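You operate a simulated robot arm through the tools that you are given. There is no shell and no other tool. Be economical: measure what you need, move in short steps, check, and stop when the job is done.

You run a simulated robot arm. Do the job below in one go: nothing can be reset, and whatever is moved stays where it is left.

JOB
Brush grease on the middle of the clamped link and shut the grease.
Fine: a patch about 5 cm long, midway between ear and clamp; the brush goes back in its pot. Set down upright: brush. A coat counts when it lies all over at full strength: go over it till it gets no stronger.

It is judged by the outcome, as a careful person would: the job done as asked, and still so three seconds after it is handed in. It fails if anything else is knocked over, pushed out of place, dropped, spilled or broken.

ROBOT AND FRAMES
A 7-joint arm with a two-finger parallel gripper, fixed in place. Base frame: the origin is at the foot of the arm, x ahead of it, y to its left, z up; the work surface is at about z = 0. Lengths are in cm, angles in degrees, forces in N, time in s.
With the tool pointing down near the work surface it reaches from about 24 to 62 cm from the base axis. Its first joint turns from -66.0 to 66.0 degrees. Payload 2.6 kg.
The tool frame sits at the grasp point between the pads (the TCP): z along the fingers, y along the line on which they close. The tips reach 3 cm beyond it. The gripper opens to 9.4 cm. The fingers are 2.8 cm wide and 1 cm thick; the gripper's body (5 by 9.6 cm) begins 5.5 cm behind the TCP.
Orientation is told as [roll, pitch, yaw] about the base's x, y, z axes, in that order, counted from this pose: with the fingers straight down and closing along the base's y, the tool's x points along the base's -x, its y along +y and its z along -z.

CONTROLS
- The arm moves only by the tool play_rows. Its argument "targets" is a list of rows, each a list of 2 entries, a list of its own where there are three numbers: the shift along the base's x, y, z in cm, then the turn, a rotation vector about the base's x, y, z in degrees. In form: [[[x, y, z], [rx, ry, rz]], ...]. A call has 1 to 12 rows; each row shifts and turns the commanded pose from where the row before left it. "grip" is the finger opening in cm, from 0 to 9.4, set as the call begins (left out, the last holds). Each row takes 0.2 s and may step no farther than 5 cm and 8.6 degrees from the row before; otherwise, or with a gripper value out of range, the whole call is refused. A pose out of reach is approached as far as the arm can. The call stops where the force on the tool passes 40 N (or 10 N more than at its start, if that is more) or the arm is blocked; 0.2 s more then pass. The fingers move at their own pace (about 7.2 cm/s each) and stop on an object; they squeeze with about 30 N. The grip force told is the motor's: it shows also when the fingers shut on nothing. Time passes only in rows, and 0.2 s behind the last, so rows that do not move let the fingers close. The reply holds the time, the measured pose of the TCP, the force on the tool along the base axes, the opening and the grip force, in the units named above and with some noise, with the torque about the TCP (base axes, N m) and any sound that the robot's microphone picked up.
- Cameras (640 x 400 px; columns grow to the right, rows downward): "scene" is fixed at [5.89, 43.7, 58.2]; the picture's right is [-0.71, -0.70, 0.00], its down [-0.35, 0.35, -0.87] and it looks along [0.61, -0.62, -0.49] (base axes); focal length 321 px, centre (320, 200). "wrist" rides on the gripper at [7.6, 1.4, -10.2] in the tool frame; the picture's right is [-0.18, 0.98, 0.00], its down [-0.75, -0.14, -0.64] and it looks along [-0.63, -0.12, 0.77] (tool axes); focal length 243 px, centre (320, 200). There is no depth. A picture from a camera that has moved, and an enlarged one, comes with that camera's place and axes in the base frame and with its lens. The place of the scene camera against the robot may be out by one fixed shift of up to 2.5 cm in any direction.
- grab_frame(camera): a new picture of that camera. The clock stands still meanwhile.
- inspect(camera, box): a new picture of the part [left, top, right, bottom] of that camera's present view, enlarged. The clock stands still meanwhile.
- hand_in(): hands the job in; it is judged then, once.

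Work in short steps. Places have to be worked out from the pictures, the camera data and where the tool is seen: move nearer, look again, correct. Check each grasp and each placing, and mend what went wrong. You have 120 turns and 68 pictures in all, those below and enlarged ones among them. Open the gripper and draw the arm clear of the work before you hand the job in, unless the task says otherwise; then end with one line.

The tools are called after "Emit:" as name(argument=value, ...) on one line, values as JSON. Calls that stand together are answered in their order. play_rows: Moves the arm, as the interface text tells. Its arguments: {"type":"object","properties":{"targets":{"type":"array","items":{"type":"array"}},"grip":{"type":"number"}},"required":["targets"]} The other tools are called the same way: grab_frame (camera) takes a picture; inspect (camera, box) takes an enlarged picture of a part of a camera's view; hand_in () hands the job in.

At the start:

```text
clock: 0.0
ee_pos: [28.46, -7.87, 43.89]
ee_rot: [0.0, 0.0, -0.1]
ft_force: [-0.2, -0.6, 0.5]
moment: [-0.02, -0.01, 0.01]
width: 9.38
grip_force: 0.1
```

scene: 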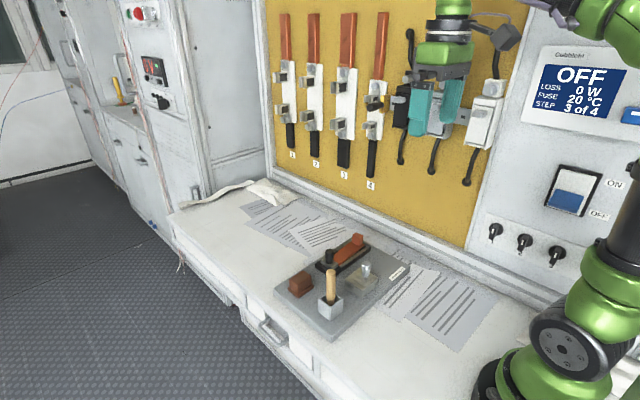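
wrist: 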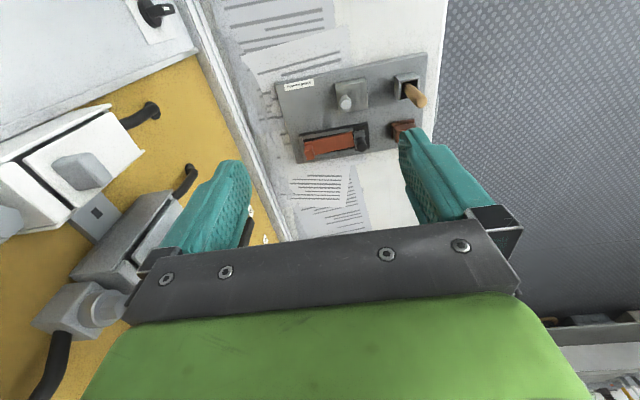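

I start by enlarging the tray area in both views to see the parts.

Emit:
inspect(camera="scene", box=[260, 220, 420, 350])

Emit:
inspect(camera="wrist", box=[260, 40, 440, 180])

Emit:
inspect(camera="scene", box=[380, 10, 640, 240])

```text
3.08 times, centred on (340, 285) of scene
camera zoom: at [5.89, 43.7, 58.2], right [-0.71, -0.7, 0.0], down [-0.35, 0.35, -0.87], along [0.61, -0.62, -0.49], focal length 987 px, centre (258, -62)
```

zoom: 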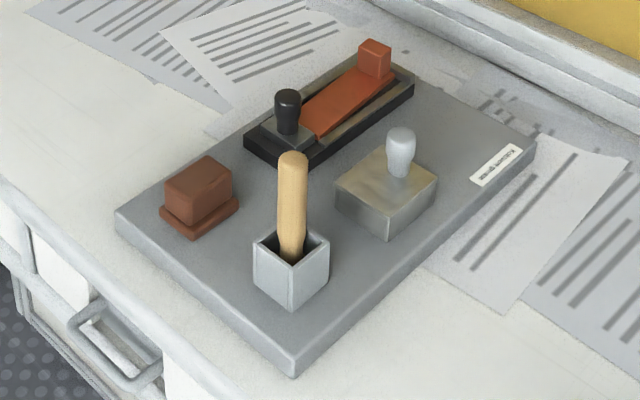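

```text
2.86 times, centred on (350, 110) of wrist
camera zoom: at [20.79, -6.43, 54.25], right [0.18, 0.98, 0.0], down [0.75, -0.14, 0.64], along [0.63, -0.12, -0.77], focal length 693 px, centre (234, 457)
```

zoom: 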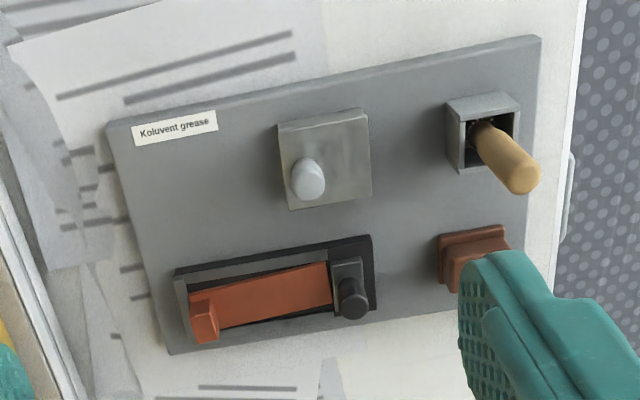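

```text
1.74 times, centred on (510, 125) of scene
camera zoom: at [5.89, 43.7, 58.2], right [-0.71, -0.7, 0.0], down [-0.35, 0.35, -0.87], along [0.61, -0.62, -0.49], focal length 558 px, centre (-10, 330)
```

zoom: 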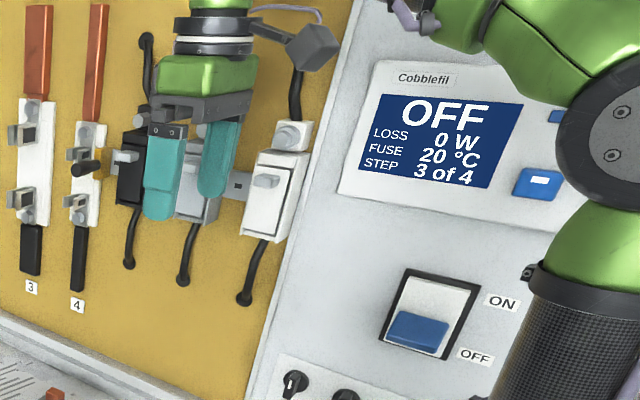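

The tray holds a pot with the brush, a box with a knobbed lid and grease label, the orange link in a clamp, and a brown block. I move closer for a better view.

Emit:
play_rows(targets=[[[-1, 2, -4], [0, 0, 0]], [[-1, 2, -4], [0, 0, 0]], [[0, 2, -4], [0, 0, 0]], [[0, 1, -2], [0, 0, 0]]])

Emit:
grab_frame(camera="wrist")

```text
clock: 1.0
ee_pos: [26.3, -0.96, 30.11]
ee_rot: [0.0, -0.1, -0.1]
ft_force: [-0.6, 0.2, -0.3]
moment: [0.0, -0.02, 0.02]
width: 9.41
grip_force: 0.1
```

```text
62 pictures are left
camera wrist: at [18.61, 0.47, 40.4], right [0.19, 0.98, 0.0], down [0.75, -0.14, 0.64], along [0.63, -0.12, -0.77], focal length 243 px, centre (320, 200)
```

wrist: 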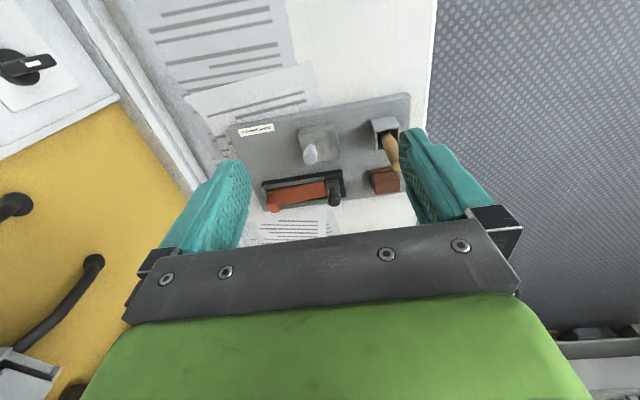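

Emit:
inspect(camera="wrist", box=[220, 85, 420, 220])

```text
2.96 times, centred on (320, 152) of wrist
camera zoom: at [18.61, 0.47, 40.4], right [0.19, 0.98, 0.0], down [0.75, -0.14, 0.64], along [0.63, -0.12, -0.77], focal length 719 px, centre (320, 341)
```

zoom: 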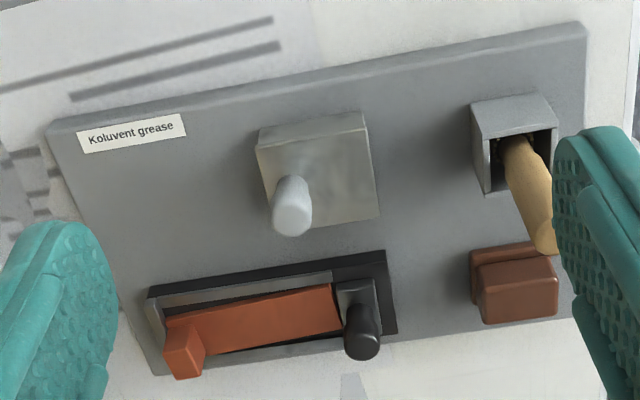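

Emit:
inspect(camera="scene", box=[335, 245, 385, 285])

Emit:
inspect(camera="wrist", box=[290, 110, 350, 170])

```text
10.00 times, centred on (360, 265) of scene
camera zoom: at [5.89, 43.7, 58.2], right [-0.71, -0.7, 0.0], down [-0.35, 0.35, -0.87], along [0.61, -0.62, -0.49], focal length 3206 px, centre (-80, -450)
```

zoom: 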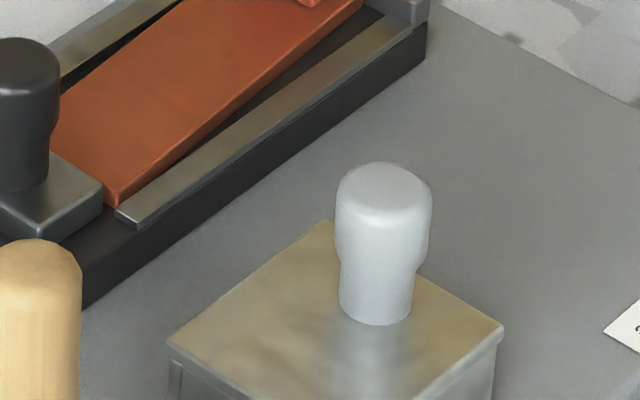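

```text
6.67 times, centred on (320, 140) of wrist
camera zoom: at [18.61, 0.47, 40.4], right [0.19, 0.98, 0.0], down [0.75, -0.14, 0.64], along [0.63, -0.12, -0.77], focal length 1618 px, centre (320, 600)
```

zoom: 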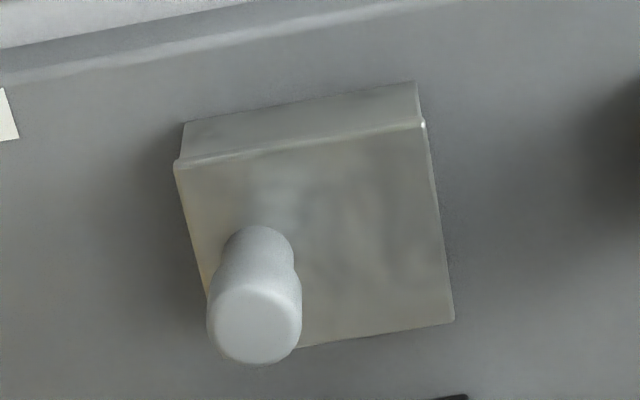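

The lid appears metallic with an off-centre knob; tray looks aligned with the base axes. I drop the wrist camera in front of the box for a close look at the lid and brush.

Emit:
play_rows(targets=[[[0, 0, -4], [0, 0, 0]], [[0, 0, -4], [0, 0, 0]], [[0, 0, -4], [0, 0, 0]]])

Emit:
grab_frame(camera="wrist")

Emit:
inspect(camera="scene", box=[305, 240, 385, 320])

```text
clock: 1.8
ee_pos: [26.72, -0.85, 18.3]
ee_rot: [0.1, -0.1, 0.0]
ft_force: [0.8, -0.5, -0.1]
moment: [-0.01, 0.0, 0.0]
width: 9.42
grip_force: 0.0
```

```text
58 pictures are left
camera wrist: at [18.91, 0.56, 28.55], right [0.19, 0.98, 0.0], down [0.75, -0.14, 0.64], along [0.63, -0.12, -0.77], focal length 243 px, centre (320, 200)
```

wrist: 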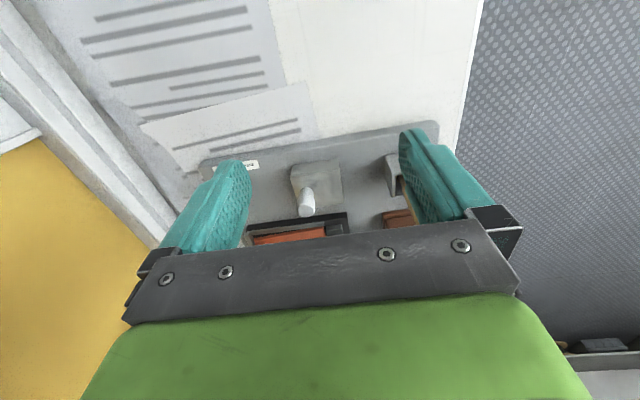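

```text
5.00 times, centred on (345, 280) of scene
camera zoom: at [5.89, 43.7, 58.2], right [-0.71, -0.7, 0.0], down [-0.35, 0.35, -0.87], along [0.61, -0.62, -0.49], focal length 1603 px, centre (195, -200)
```

zoom: 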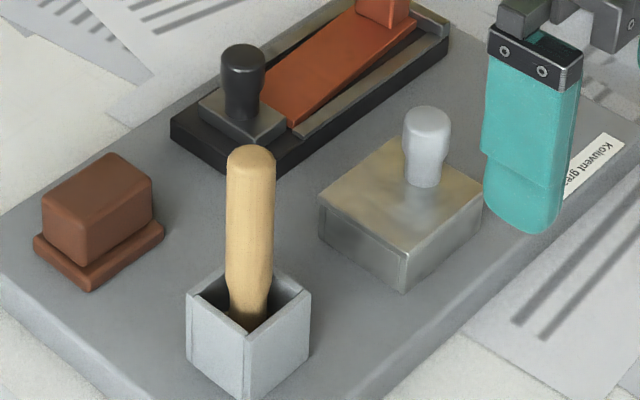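

Emit:
inspect(camera="wrist", box=[275, 150, 355, 220])

Emit:
inspect(camera="scene", box=[341, 262, 377, 300])

```text
5.71 times, centred on (315, 185) of wrist
camera zoom: at [18.91, 0.56, 28.55], right [0.19, 0.98, 0.0], down [0.75, -0.14, 0.64], along [0.63, -0.12, -0.77], focal length 1386 px, centre (349, 286)
```

zoom: 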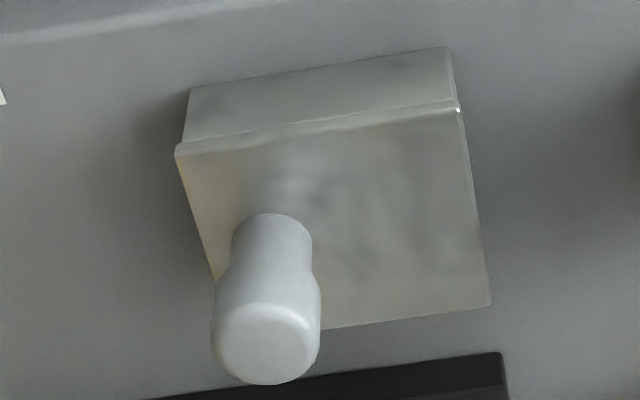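

```text
10.53 times, centred on (359, 281) of scene
camera zoom: at [5.89, 43.7, 58.2], right [-0.71, -0.7, 0.0], down [-0.35, 0.35, -0.87], along [0.61, -0.62, -0.49], focal length 3375 px, centre (-90, -653)
```

zoom: 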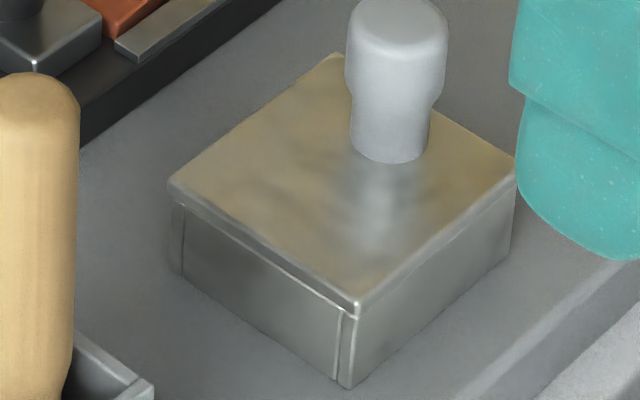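

Triangulating: lid top at z≈3.9, spanning x 34.7–40.3, y −6.1…−0.2, knob axis near (37.3, −4.7) with top at z≈7.9. I move above the knob and check.

Emit:
play_rows(targets=[[[3.5, -1.3, -2], [0, 0, 0]], [[3.5, -1.3, -2], [0, 0, 0]], [[3.6, -1.2, -2], [0, 0, 0]]], grip=5)

Emit:
grab_frame(camera="wrist")

Emit:
inspect(camera="scene", box=[300, 190, 420, 310])

```text
clock: 2.6
ee_pos: [37.49, -4.7, 12.1]
ee_rot: [0.1, -0.1, -0.1]
ft_force: [-0.7, -0.9, -0.5]
moment: [-0.02, 0.02, -0.01]
width: 4.98
grip_force: 0.0
```

```text
54 pictures are left
camera wrist: at [29.71, -3.25, 22.38], right [0.19, 0.98, 0.0], down [0.75, -0.14, 0.64], along [0.63, -0.12, -0.77], focal length 243 px, centre (320, 200)
```

wrist: 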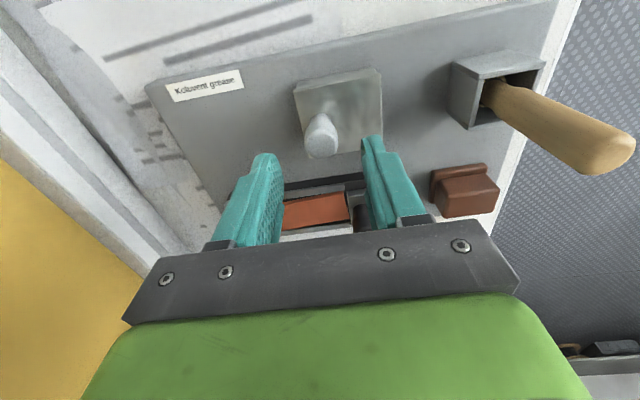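

```text
3.33 times, centred on (360, 250) of scene
camera zoom: at [5.88, 43.7, 58.2], right [-0.71, -0.7, 0.0], down [-0.35, 0.35, -0.87], along [0.61, -0.62, -0.49], focal length 1069 px, centre (187, 33)
```

zoom: 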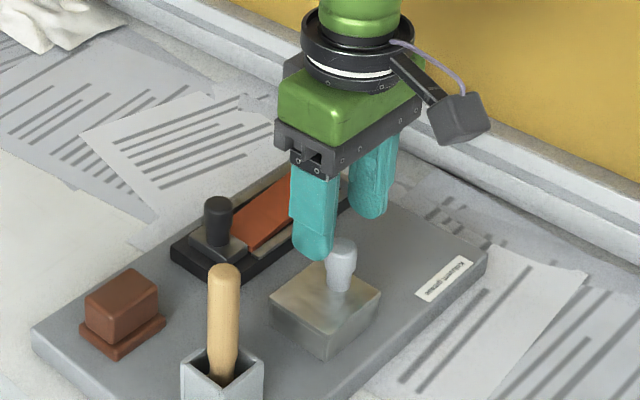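

Wrist ray puts the knob top at about (37.0, −4.65), under the fingers. I descend around it and close.

Emit:
play_rows(targets=[[[-0.2, 0, -2], [0, 0, 0]], [[0, 0, -1.5], [0, 0, 0]], [[0, 0, -1.1], [0, 0, 0]]])

Emit:
play_rows(targets=[[[0, 0, 0], [0, 0, 0]], [[0, 0, 0], [0, 0, 0]], [[0, 0, 0], [0, 0, 0]]], grip=0)

Emit:
grab_frame(camera="wrist")

```text
clock: 3.5
ee_pos: [36.99, -4.74, 8.0]
ee_rot: [0.0, -0.2, -0.1]
ft_force: [-3.9, -0.8, 5.6]
moment: [0.12, 0.1, 0.07]
width: 4.97
grip_force: 0.0
stopped in row 3: the force on the tool passed its limit at 48 N (the readings are from after the stop); the commanded pose is now the measured one
```

```text
clock: 4.3
ee_pos: [37.13, -4.71, 7.98]
ee_rot: [0.0, -0.3, 0.0]
ft_force: [1.9, -1.0, 7.2]
moment: [-0.02, 0.02, -0.02]
width: 2.09
grip_force: 30.2
```

```text
52 pictures are left
camera wrist: at [29.3, -3.3, 18.2], right [0.19, 0.98, 0.0], down [0.75, -0.14, 0.65], along [0.63, -0.12, -0.76], focal length 243 px, centre (320, 200)
```

wrist: 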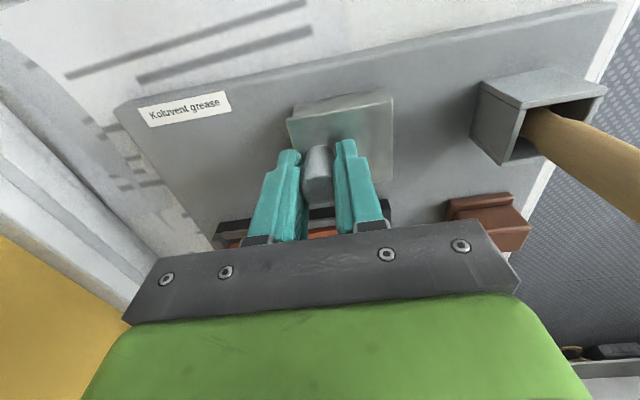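

The fingertips touched the lid at TCP z 8.0, so the lid top is z≈5; the knob is gripped (2.1 cm). I lift slightly and read the force and torque to see whether it's hinged or loose.

Emit:
play_rows(targets=[[[0, 0, 0.4], [0, 0, 0]], [[0, 0, 0.4], [0, 0, 0]]])

Emit:
grab_frame(camera="wrist")

```text
clock: 4.9
ee_pos: [36.85, -4.83, 8.54]
ee_rot: [0.2, 0.3, -0.1]
ft_force: [-1.2, 1.5, -22.9]
moment: [0.0, 0.48, -0.01]
width: 2.11
grip_force: 29.7
```

```text
51 pictures are left
camera wrist: at [29.23, -3.38, 18.84], right [0.19, 0.98, 0.0], down [0.76, -0.14, 0.64], along [0.63, -0.12, -0.77], focal length 243 px, centre (320, 200)
```

wrist: 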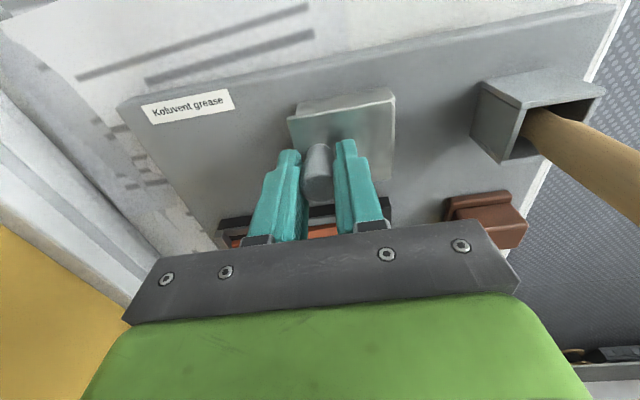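

A 23 N pull and the lid stays down, so it doesn't lift; it is likely a sliding lid. I lower to release the pull and try a small slide toward −y.

Emit:
play_rows(targets=[[[0, 0, -0.6], [0, 0, 0]], [[0, -0.3, 0], [0, 0, 0]], [[0, -0.3, 0], [0, 0, 0]]])

```text
clock: 5.7
ee_pos: [36.94, -5.39, 8.16]
ee_rot: [0.1, 0.2, -0.2]
ft_force: [-23.4, 0.3, 13.6]
moment: [0.0, 0.3, 0.01]
width: 2.07
grip_force: 30.0
```

Emit:
grab_frame(camera="wrist")

Emit:
inspect(camera="scene", box=[320, 230, 400, 310])

```text
50 pictures are left
camera wrist: at [29.25, -3.94, 18.43], right [0.19, 0.98, 0.0], down [0.75, -0.15, 0.64], along [0.63, -0.12, -0.77], focal length 243 px, centre (320, 200)
```

wrist: 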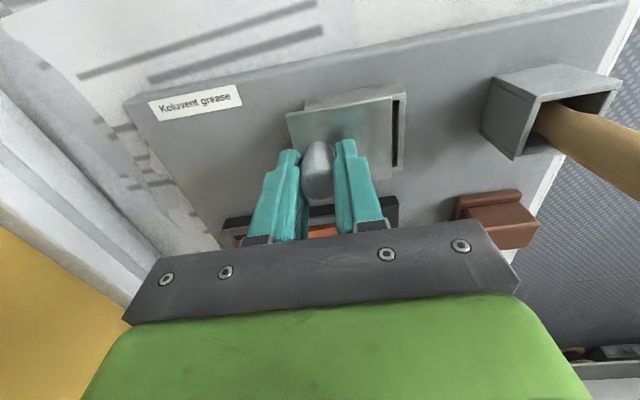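

```text
5.00 times, centred on (360, 270) of scene
camera zoom: at [5.88, 43.7, 58.2], right [-0.71, -0.7, 0.0], down [-0.34, 0.35, -0.87], along [0.61, -0.62, -0.49], focal length 1603 px, centre (120, -150)
```

zoom: 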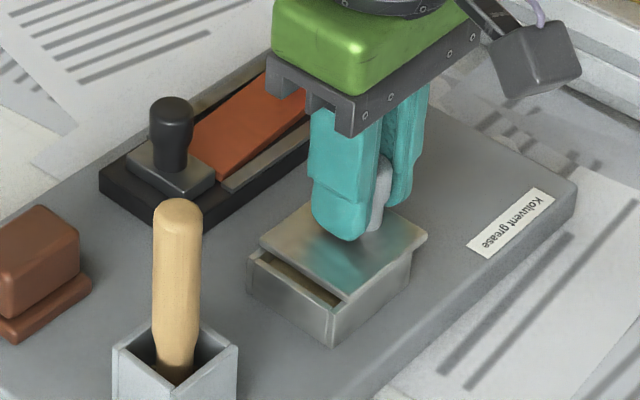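

The lid slides toward −y, opening the box on the pot side. I continue sliding in small steps, easing off the x and z load.

Emit:
play_rows(targets=[[[-0.15, -0.4, 0.15], [0, 0, 0]], [[-0.05, -0.5, 0], [0, 0, 0]], [[0, -0.5, 0], [0, 0, 0]], [[0, -0.5, 0], [0, 0, 0]]])

```text
clock: 6.7
ee_pos: [36.72, -7.42, 8.3]
ee_rot: [0.0, -0.1, -0.1]
ft_force: [3.1, 1.7, -22.7]
moment: [-0.02, 0.13, 0.03]
width: 2.1
grip_force: 30.0
```

Emit:
play_rows(targets=[[[0, -0.5, -0.15], [0, 0, 0]], [[0, -0.5, 0], [0, 0, 0]], [[0, -0.5, 0], [0, 0, 0]]])

Emit:
grab_frame(camera="wrist")

Emit:
inspect(camera="scene", box=[320, 230, 400, 310])

```text
clock: 7.5
ee_pos: [36.85, -8.76, 8.2]
ee_rot: [0.0, 0.0, -0.2]
ft_force: [-21.7, 0.3, 18.5]
moment: [0.06, 0.33, 0.02]
width: 2.11
grip_force: 29.9
```

```text
48 pictures are left
camera wrist: at [29.11, -7.31, 18.41], right [0.19, 0.98, 0.0], down [0.75, -0.14, 0.64], along [0.63, -0.12, -0.77], focal length 243 px, centre (320, 200)
```

wrist: 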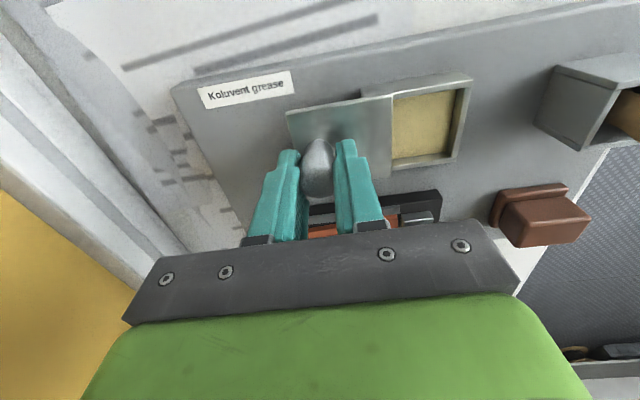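

```text
5.00 times, centred on (360, 270) of scene
camera zoom: at [5.88, 43.7, 58.2], right [-0.71, -0.7, 0.0], down [-0.34, 0.35, -0.87], along [0.61, -0.62, -0.49], focal length 1603 px, centre (120, -150)
```

zoom: 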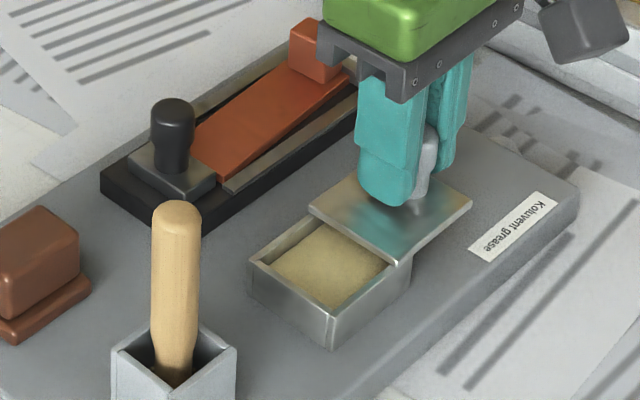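

The box is open about 4 cm and the grease is exposed. I release the knob, rise, and go look at the brush and link from above.

Emit:
play_rows(targets=[[[0, 0, 0.1], [0, 0, 0]], [[0, 0, 0], [0, 0, 0]], [[0, 0, 1.5], [0, 0, 0]], [[0, 0, 3], [0, 0, 0]], [[0, 0, 3], [0, 0, 0]], [[0, 2, 3], [0, 0, 0]], [[-2, 3, 2], [0, 0, 0]], [[-3, 3, 1], [0, 0, 0]], [[-3, 3, 0], [0, 0, 0]]], grip=4.5)

Emit:
grab_frame(camera="wrist")

```text
clock: 9.5
ee_pos: [28.4, 2.51, 21.73]
ee_rot: [0.0, -0.1, -0.1]
ft_force: [0.9, 0.0, -0.7]
moment: [0.01, 0.01, -0.02]
width: 4.51
grip_force: 0.0
```

```text
46 pictures are left
camera wrist: at [20.71, 4.01, 32.02], right [0.19, 0.98, 0.0], down [0.75, -0.14, 0.64], along [0.63, -0.12, -0.77], focal length 243 px, centre (320, 200)
```

wrist: 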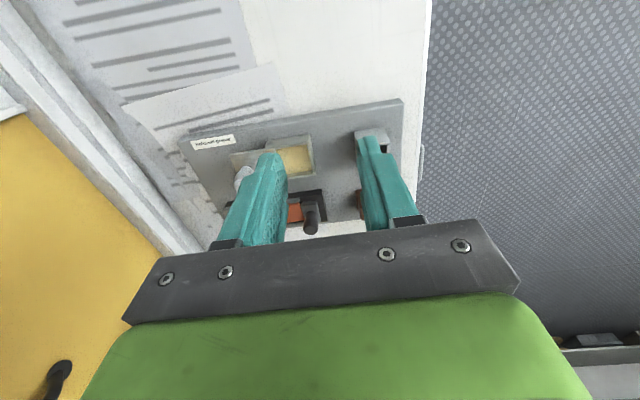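

Brush is hidden by a finger; I shift to +y with the gripper open wide for a clear view of it.

Emit:
play_rows(targets=[[[0, 3, 0], [0, 0, 0]], [[0, 3, 0], [0, 0, 0]]], grip=9.3)

Emit:
inspect(camera="wrist", box=[250, 90, 390, 220])

```text
clock: 10.1
ee_pos: [28.49, 8.46, 21.62]
ee_rot: [0.0, -0.2, -0.1]
ft_force: [-0.1, 0.9, 1.4]
moment: [0.01, -0.01, -0.04]
width: 9.31
grip_force: 0.1
```

```text
3.08 times, centred on (320, 155) of wrist
camera zoom: at [20.81, 9.87, 31.95], right [0.19, 0.98, 0.0], down [0.75, -0.14, 0.64], along [0.63, -0.12, -0.77], focal length 746 px, centre (320, 338)
```

zoom: 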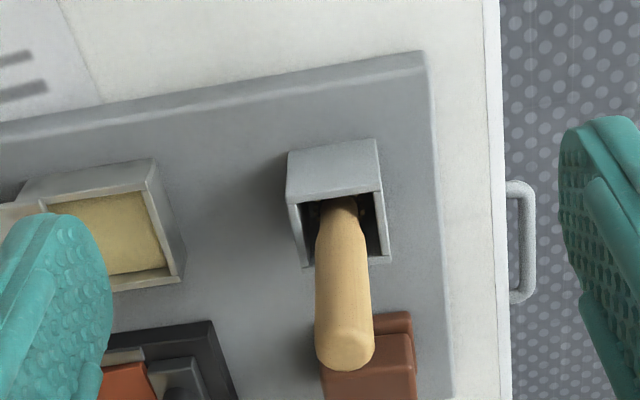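

The brush handle stands nearly vertical with its top at about (36.9, 7.6, 13.1). I move above it, keeping the tips clear, and check before descending.

Emit:
play_rows(targets=[[[3, -0.3, -1], [0, 0, 0]], [[3, -0.3, -1], [0, 0, 0]], [[2.4, -0.25, -1], [0, 0, 0]]], grip=6)

Emit:
grab_frame(camera="wrist")

Emit:
inspect(camera="scene", box=[260, 160, 400, 320])

```text
clock: 10.9
ee_pos: [37.23, 7.38, 18.67]
ee_rot: [-0.1, -0.2, -0.2]
ft_force: [0.1, 0.5, 0.0]
moment: [-0.02, -0.01, -0.03]
width: 5.99
grip_force: 0.1
```

```text
44 pictures are left
camera wrist: at [29.41, 8.84, 28.93], right [0.19, 0.98, 0.0], down [0.75, -0.14, 0.64], along [0.63, -0.12, -0.76], focal length 243 px, centre (320, 200)
```

wrist: 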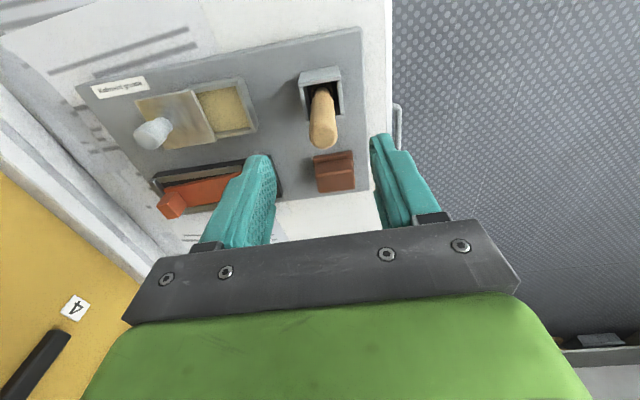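

```text
2.50 times, centred on (330, 240) of scene
camera zoom: at [5.88, 43.7, 58.2], right [-0.71, -0.7, 0.0], down [-0.35, 0.35, -0.87], along [0.61, -0.62, -0.49], focal length 802 px, centre (295, 100)
```

zoom: 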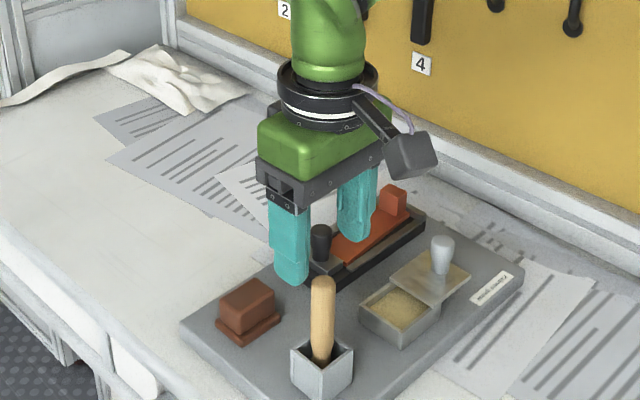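

The ray confirms the handle at (37.0, 7.5). Descend to TCP z≈10.4 and close.

Emit:
play_rows(targets=[[[-0.25, 0.15, -2.5], [0, 0, 0]], [[0, 0, -2], [0, 0, 0]], [[0, 0, -2], [0, 0, 0]], [[0, 0, -1.7], [0, 0, 0]]])

Emit:
play_rows(targets=[[[0, 0, 0], [0, 0, 0]], [[0, 0, 0], [0, 0, 0]], [[0, 0, 0], [0, 0, 0]]], grip=0)

Emit:
inspect(camera="scene", box=[280, 200, 380, 320])

```text
clock: 11.9
ee_pos: [37.02, 7.51, 10.4]
ee_rot: [0.1, -0.1, -0.1]
ft_force: [0.3, -0.4, -0.8]
moment: [-0.01, 0.0, -0.01]
width: 5.97
grip_force: 0.0
```

```text
clock: 12.7
ee_pos: [36.83, 7.62, 10.34]
ee_rot: [0.0, 0.0, -0.1]
ft_force: [0.5, -0.5, -0.9]
moment: [0.03, -0.02, 0.03]
width: 1.86
grip_force: 29.8
```

```text
3.33 times, centred on (330, 260) of scene
camera zoom: at [5.89, 43.7, 58.2], right [-0.71, -0.7, 0.0], down [-0.35, 0.35, -0.87], along [0.61, -0.62, -0.49], focal length 1069 px, centre (287, 0)
```

zoom: 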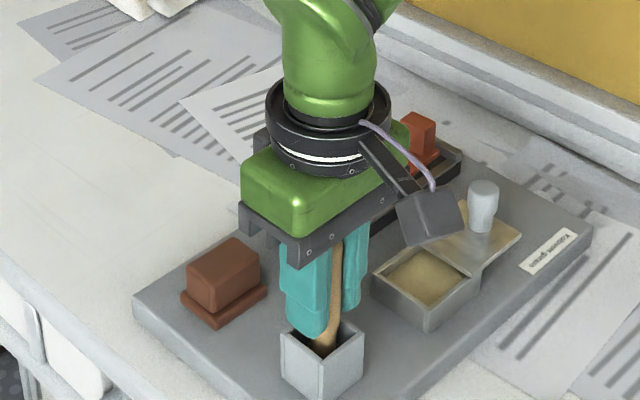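

The handle is held (1.86 cm). I lift straight up until the brush head clears the pot and look at it.

Emit:
play_rows(targets=[[[0, 0, 1], [0, 0, 0]], [[0, 0, 1.5], [0, 0, 0]], [[0, 0, 2], [0, 0, 0]], [[0, 0, 2], [0, 0, 0]], [[0, 0, 1.5], [0, 0, 0]]])

Emit:
inspect(camera="scene", box=[280, 180, 400, 320])

Emit:
grab_frame(camera="wrist")

```text
clock: 13.9
ee_pos: [37.07, 7.7, 18.6]
ee_rot: [0.0, -0.1, -0.2]
ft_force: [0.2, 0.4, -0.2]
moment: [-0.02, 0.04, -0.02]
width: 1.83
grip_force: 29.8
```

```text
2.86 times, centred on (340, 250) of scene
camera zoom: at [5.89, 43.7, 58.2], right [-0.71, -0.7, 0.0], down [-0.35, 0.35, -0.87], along [0.61, -0.62, -0.49], focal length 916 px, centre (263, 57)
```

zoom: 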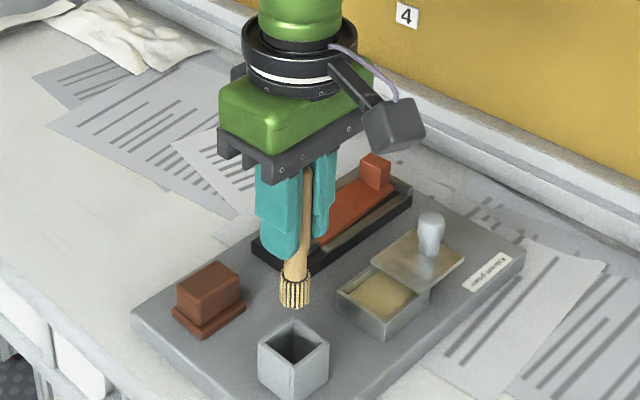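

```text
40 pictures are left
camera wrist: at [29.22, 9.1, 28.77], right [0.19, 0.98, 0.0], down [0.75, -0.14, 0.64], along [0.63, -0.12, -0.77], focal length 243 px, centre (320, 200)
```

wrist: 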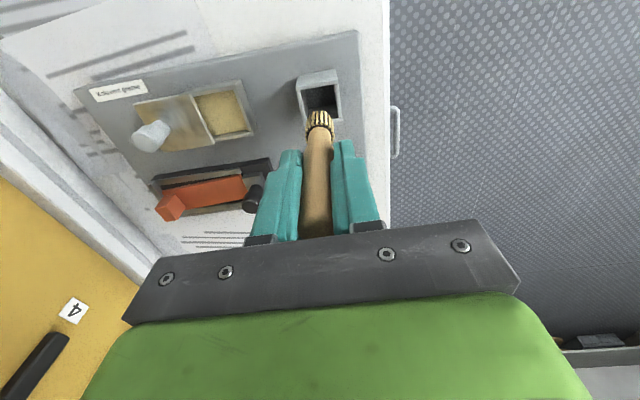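

The brush has a round bristle head about 8–9 cm below the TCP. I carry it over the open grease, centre about (37, −2.3), and check from both cameras before dipping.

Emit:
play_rows(targets=[[[0, -3.3, 0], [0, 0, 0]], [[0, -3.3, 0], [0, 0, 0]], [[0, -3.4, 0], [0, 0, 0]], [[0, 0, -2], [0, 0, 0]]])

Emit:
inspect(camera="wrist", box=[250, 60, 390, 190])

Emit:
inspect(camera="scene", box=[310, 220, 400, 310])

```text
clock: 14.9
ee_pos: [36.9, -2.43, 16.62]
ee_rot: [0.0, -0.3, -0.1]
ft_force: [0.7, -0.5, -0.6]
moment: [0.01, -0.03, -0.02]
width: 1.85
grip_force: 29.8
```

```text
3.08 times, centred on (320, 125) of wrist
camera zoom: at [29.17, -0.99, 26.88], right [0.19, 0.98, 0.0], down [0.75, -0.14, 0.64], along [0.63, -0.12, -0.76], focal length 746 px, centre (320, 431)
```

zoom: 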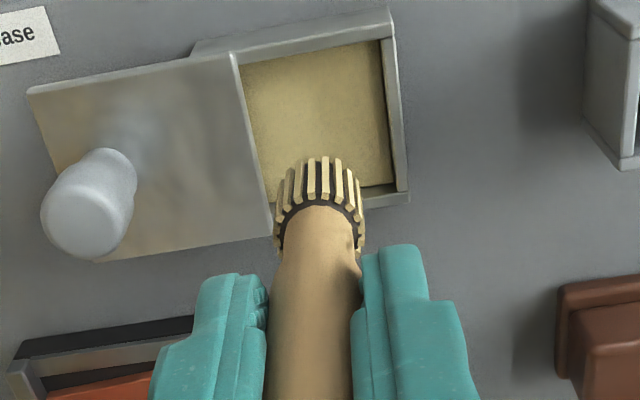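

```text
4.44 times, centred on (355, 265) of scene
camera zoom: at [5.89, 43.7, 58.2], right [-0.71, -0.7, 0.0], down [-0.35, 0.35, -0.87], along [0.61, -0.62, -0.49], focal length 1425 px, centre (164, -89)
```

zoom: 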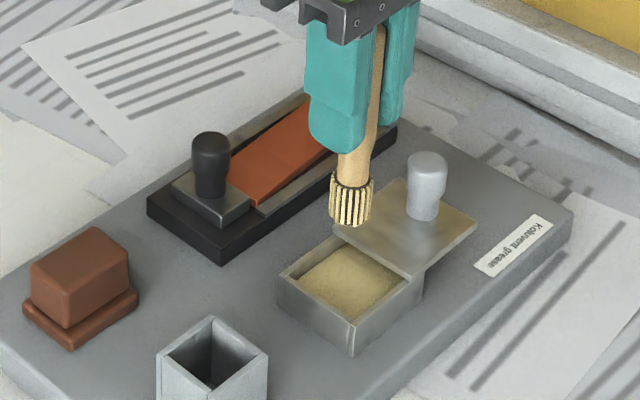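

Bristle head ~2.2 cm across; the opening centre works out to about (36.5, −2.3). I shift slightly and descend gently to feel the grease.

Emit:
play_rows(targets=[[[-0.4, 0.1, -1], [0, 0, 0]], [[0, 0, -1], [0, 0, 0]], [[0, 0, -0.7], [0, 0, 0]], [[0, 0, 0], [0, 0, 0]]])

Emit:
inspect(camera="wrist", box=[250, 60, 390, 190])

Emit:
inspect(camera="scene", box=[310, 220, 400, 310])

```text
clock: 15.9
ee_pos: [36.61, -2.49, 13.77]
ee_rot: [0.0, -0.1, -0.2]
ft_force: [-0.4, -0.3, -0.6]
moment: [0.02, 0.03, 0.0]
width: 1.83
grip_force: 29.3
```

```text
3.08 times, centred on (320, 125) of wrist
camera zoom: at [28.82, -0.96, 24.07], right [0.19, 0.98, 0.0], down [0.75, -0.14, 0.64], along [0.63, -0.12, -0.77], focal length 746 px, centre (320, 431)
```

zoom: 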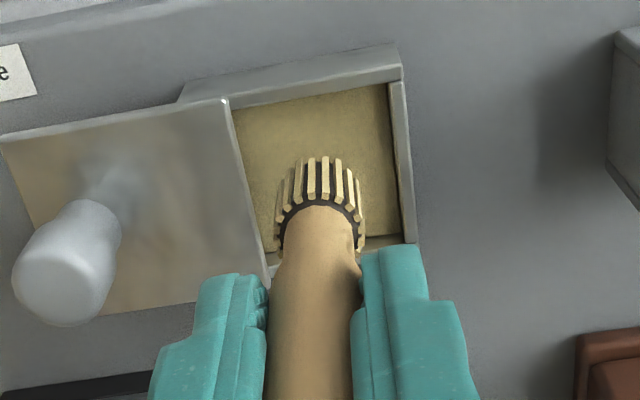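

```text
4.44 times, centred on (355, 265) of scene
camera zoom: at [5.89, 43.7, 58.2], right [-0.71, -0.7, 0.0], down [-0.35, 0.35, -0.87], along [0.61, -0.62, -0.49], focal length 1425 px, centre (164, -89)
```

zoom: 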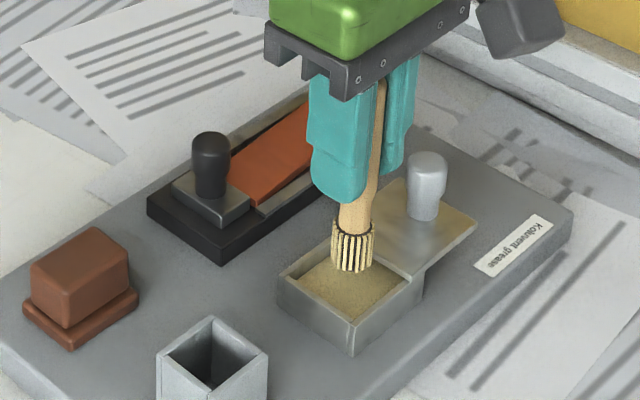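

Alignment looks good and still above the grease. Continue down slowly.

Emit:
play_rows(targets=[[[0, 0.15, -0.5], [0, 0, 0]], [[0, 0, -0.4], [0, 0, 0]], [[0, 0, -0.3], [0, 0, 0]], [[0, 0, 0], [0, 0, 0]]])

Emit:
inspect(camera="wrist", box=[250, 60, 390, 190])

Emit:
inspect(camera="scene", box=[330, 240, 390, 300])

```text
clock: 16.9
ee_pos: [36.51, -2.07, 12.62]
ee_rot: [0.1, -0.2, -0.1]
ft_force: [0.0, 0.9, 0.3]
moment: [-0.01, 0.01, -0.01]
width: 1.82
grip_force: 29.9
```

```text
3.08 times, centred on (320, 125) of wrist
camera zoom: at [28.78, -0.77, 22.93], right [0.19, 0.98, 0.0], down [0.75, -0.14, 0.64], along [0.63, -0.12, -0.77], focal length 746 px, centre (320, 431)
```

zoom: 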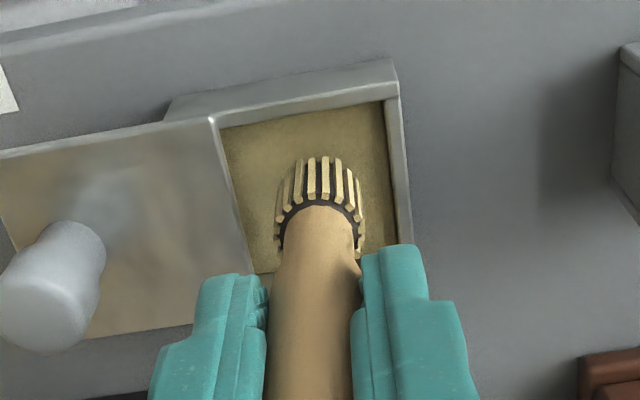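

```text
6.67 times, centred on (360, 270) of scene
camera zoom: at [5.89, 43.7, 58.2], right [-0.71, -0.7, 0.0], down [-0.35, 0.35, -0.87], along [0.61, -0.62, -0.49], focal length 2138 px, centre (53, -267)
```

zoom: 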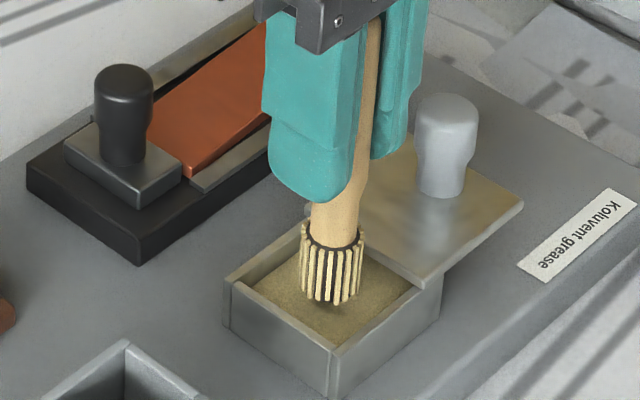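

Nearly at the surface, no contact force yet. I go further down in small steps.

Emit:
play_rows(targets=[[[0, -0.15, -0.3], [0, 0, 0]], [[0, 0, -0.3], [0, 0, 0]], [[0, 0, -0.3], [0, 0, 0]]])

Emit:
inspect(camera="scene", box=[330, 240, 390, 300])

```text
clock: 17.7
ee_pos: [36.57, -2.36, 11.89]
ee_rot: [0.0, -0.2, 0.0]
ft_force: [0.0, 0.1, -0.5]
moment: [0.03, 0.01, 0.0]
width: 1.82
grip_force: 30.4
```

```text
6.67 times, centred on (360, 270) of scene
camera zoom: at [5.89, 43.7, 58.2], right [-0.71, -0.7, 0.0], down [-0.35, 0.35, -0.87], along [0.61, -0.62, -0.49], focal length 2138 px, centre (53, -267)
```

zoom: 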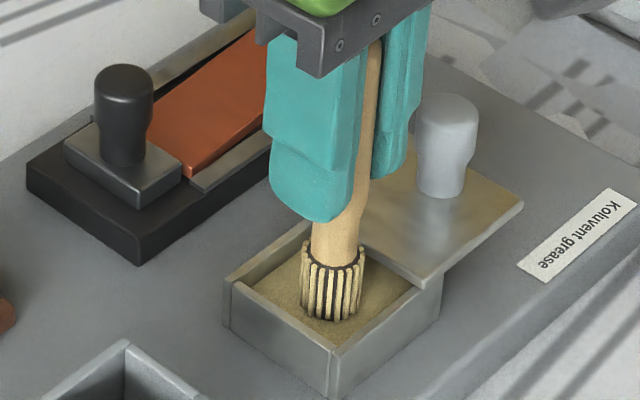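

Emit:
play_rows(targets=[[[0, 0, -0.2], [0, 0, 0]], [[0, 0, -0.2], [0, 0, 0]], [[0, 0, 0], [0, 0, 0]]])

Emit:
inspect(camera="scene", box=[330, 240, 390, 300])

```text
clock: 18.5
ee_pos: [36.75, -2.31, 11.48]
ee_rot: [0.0, -0.4, -0.1]
ft_force: [-1.1, 1.4, 33.1]
moment: [0.13, 0.02, -0.01]
width: 1.87
grip_force: 30.4
```

```text
6.67 times, centred on (360, 270) of scene
camera zoom: at [5.87, 43.7, 58.2], right [-0.71, -0.7, 0.0], down [-0.34, 0.35, -0.87], along [0.61, -0.62, -0.49], focal length 2138 px, centre (53, -267)
```

zoom: 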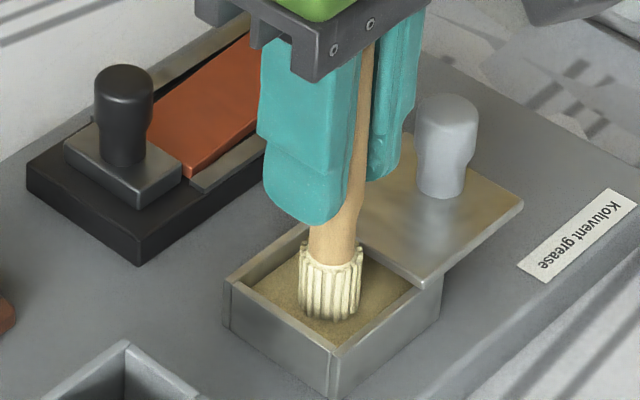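

Contact was felt at TCP z≈11.5 and the bristles now look loaded. I lift out and move toward the link for a look.

Emit:
play_rows(targets=[[[0, 0, 1], [0, 0, 0]], [[0, 0, 3], [0, 0, 0]], [[0, 0, 4], [0, 0, 0]], [[0, -1, 1], [0, 0, 0]]])

Emit:
grab_frame(camera="wrist")

Emit:
inspect(camera="scene", box=[310, 180, 400, 300])

```text
clock: 19.5
ee_pos: [36.46, -3.17, 20.13]
ee_rot: [0.0, -0.1, -0.1]
ft_force: [-0.4, -0.1, -0.5]
moment: [-0.02, 0.02, 0.02]
width: 1.89
grip_force: 29.4
```

```text
31 pictures are left
camera wrist: at [28.81, -1.77, 30.35], right [0.19, 0.98, 0.0], down [0.75, -0.14, 0.64], along [0.63, -0.12, -0.77], focal length 243 px, centre (320, 200)
```

wrist: 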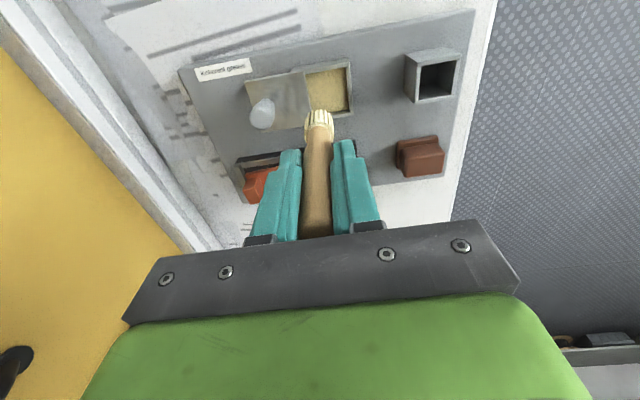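

```text
3.33 times, centred on (355, 240) of scene
camera zoom: at [5.89, 43.7, 58.2], right [-0.71, -0.7, 0.0], down [-0.35, 0.35, -0.87], along [0.61, -0.62, -0.49], focal length 1069 px, centre (203, 67)
```

zoom: 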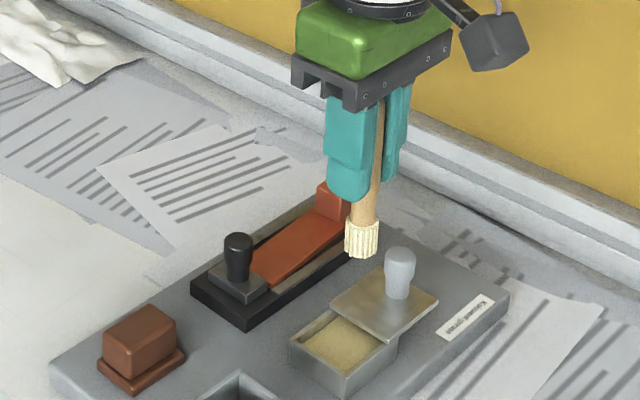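

I have estimates from the earlier views: link runs along y at x≈45.7, from clamp edge y≈−3.7 to ear y≈−12.5, so the middle is y≈−8.1. I move above it and look.

Emit:
play_rows(targets=[[[3, -1.6, 0], [0, 0, 0]], [[3, -1.6, 0], [0, 0, 0]], [[3.2, -1.7, -2], [0, 0, 0]]])

Emit:
inspect(camera="wrist", box=[230, 60, 410, 200])

Emit:
inspect(camera="scene", box=[310, 190, 400, 280])

```text
clock: 20.3
ee_pos: [45.91, -8.18, 18.06]
ee_rot: [0.0, -0.3, -0.1]
ft_force: [0.3, 0.6, 0.0]
moment: [0.02, -0.01, 0.01]
width: 1.88
grip_force: 30.3
```

```text
2.86 times, centred on (320, 130) of wrist
camera zoom: at [38.14, -6.76, 28.42], right [0.19, 0.98, 0.0], down [0.75, -0.14, 0.64], along [0.63, -0.12, -0.76], focal length 693 px, centre (320, 400)
```

zoom: 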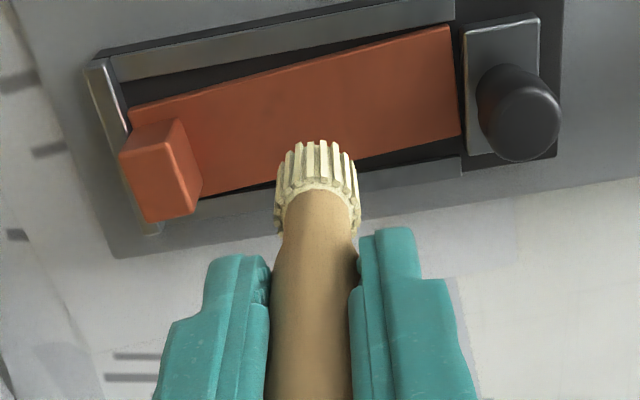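

```text
4.44 times, centred on (355, 235) of scene
camera zoom: at [5.88, 43.7, 58.2], right [-0.71, -0.7, 0.0], down [-0.35, 0.35, -0.87], along [0.61, -0.62, -0.49], focal length 1425 px, centre (164, 44)
```

zoom: 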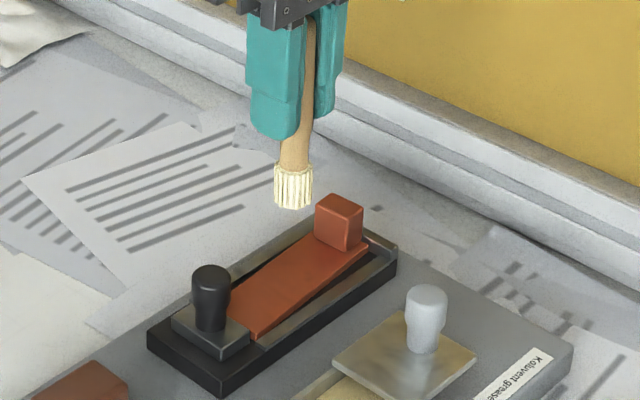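

Good view: link top z≈4.5, width ≈3.4 cm, ear face y≈−12.85, clamp end y≈−3.6; middle about (45.7, −8.2). I descend toward that spot to just above expected contact (TCP ≈13.1).

Emit:
play_rows(targets=[[[-0.2, 0, -2], [0, 0, 0]], [[0, 0, -1.5], [0, 0, 0]], [[0, 0, -0.6], [0, 0, 0]], [[0, 0, -0.2], [0, 0, 0]], [[0, 0, -0.1], [0, 0, 0]], [[0, 0, -0.1], [0, 0, 0]]])

Emit:
inspect(camera="scene", box=[325, 210, 395, 270])

```text
clock: 21.7
ee_pos: [45.46, -8.17, 13.7]
ee_rot: [0.1, -0.1, -0.1]
ft_force: [0.6, -0.2, 0.7]
moment: [-0.02, 0.02, 0.01]
width: 1.85
grip_force: 30.2
```

```text
6.67 times, centred on (360, 240) of scene
camera zoom: at [5.89, 43.7, 58.2], right [-0.71, -0.7, 0.0], down [-0.35, 0.35, -0.87], along [0.61, -0.62, -0.49], focal length 2138 px, centre (53, -67)
```

zoom: 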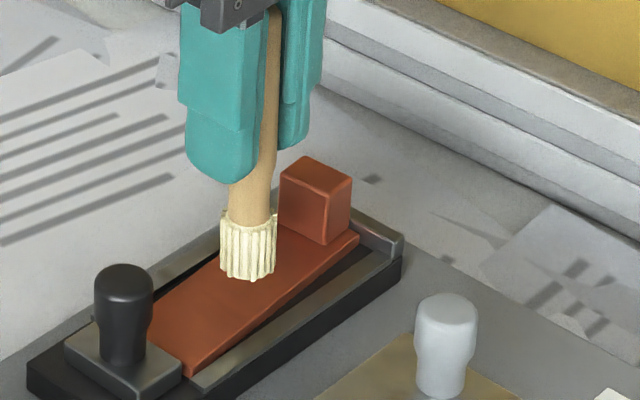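

Emit:
play_rows(targets=[[[0.1, 0, -0.15], [0, 0, 0]], [[0, 0, -0.15], [0, 0, 0]], [[0, 0, -0.1], [0, 0, 0]], [[0, 0, 0], [0, 0, 0]]])

```text
clock: 22.7
ee_pos: [45.59, -8.25, 13.33]
ee_rot: [0.1, 0.0, -0.1]
ft_force: [0.9, 0.3, -0.4]
moment: [0.0, 0.03, 0.0]
width: 1.89
grip_force: 29.8
```

Emit:
play_rows(targets=[[[0, 0, -0.1], [0, 0, 0]], [[0, 0, -0.1], [0, 0, 0]], [[0, 0, -0.1], [0, 0, 0]], [[0, 0, 0], [0, 0, 0]]])

Emit:
inspect(camera="scene", box=[325, 210, 395, 270])

```text
clock: 23.7
ee_pos: [45.62, -8.19, 12.94]
ee_rot: [0.0, -0.1, -0.2]
ft_force: [0.9, -0.4, 0.9]
moment: [-0.01, 0.0, -0.02]
width: 1.86
grip_force: 30.3
```

```text
6.67 times, centred on (360, 240) of scene
camera zoom: at [5.89, 43.7, 58.2], right [-0.71, -0.7, 0.0], down [-0.35, 0.35, -0.87], along [0.61, -0.62, -0.49], focal length 2138 px, centre (53, -67)
```

zoom: 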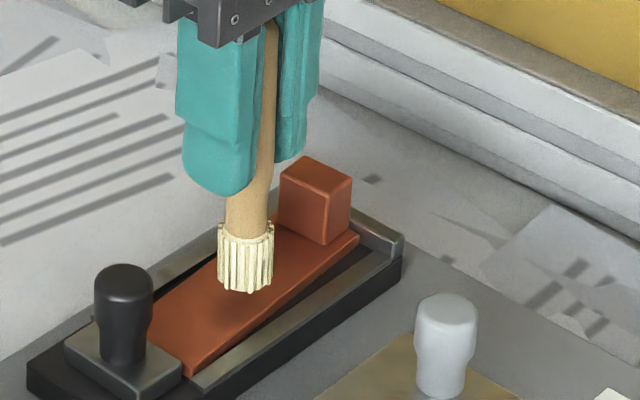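

Emit:
play_rows(targets=[[[0, 0, -0.1], [0, 0, 0]], [[0, 0, -0.1], [0, 0, 0]], [[0, 0, -0.1], [0, 0, 0]], [[0, 0, 0], [0, 0, 0]]])

```text
clock: 24.7
ee_pos: [45.65, -8.31, 12.73]
ee_rot: [-0.1, -0.1, -0.2]
ft_force: [-0.2, 0.2, -0.5]
moment: [-0.01, 0.04, 0.0]
width: 1.85
grip_force: 30.0
```

Emit:
play_rows(targets=[[[0, 0, -0.1], [0, 0, 0]], [[0, 0, -0.1], [0, 0, 0]], [[0, 0, 0], [0, 0, 0]]])

```text
clock: 25.5
ee_pos: [45.73, -8.24, 12.57]
ee_rot: [0.0, -0.1, -0.1]
ft_force: [-0.5, -0.5, -0.5]
moment: [0.0, 0.03, -0.03]
width: 1.87
grip_force: 29.6
```

Emit:
play_rows(targets=[[[0, 0, -0.1], [0, 0, 0]], [[0, 0, -0.1], [0, 0, 0]], [[0, 0, 0], [0, 0, 0]]])

Emit:
inspect(camera="scene", box=[325, 210, 395, 270])

```text
clock: 26.3
ee_pos: [45.58, -8.33, 12.36]
ee_rot: [0.1, -0.1, 0.1]
ft_force: [0.0, 0.5, 0.5]
moment: [0.01, 0.02, 0.01]
width: 1.87
grip_force: 29.5
```

```text
6.67 times, centred on (360, 240) of scene
camera zoom: at [5.89, 43.7, 58.2], right [-0.71, -0.7, 0.0], down [-0.35, 0.35, -0.87], along [0.61, -0.62, -0.49], focal length 2138 px, centre (53, -67)
```

zoom: 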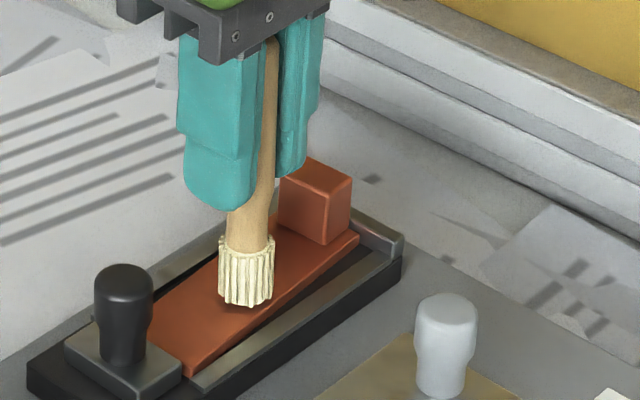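

Emit:
play_rows(targets=[[[0, 0, -0.1], [0, 0, 0]], [[0, 0, -0.1], [0, 0, 0]], [[0, 0, -0.1], [0, 0, 0]], [[0, 0, 0], [0, 0, 0]]])

```text
clock: 27.3
ee_pos: [45.62, -8.21, 12.12]
ee_rot: [0.0, -0.2, -0.1]
ft_force: [-1.4, -1.0, 3.4]
moment: [-0.06, 0.02, 0.03]
width: 1.87
grip_force: 30.0
```

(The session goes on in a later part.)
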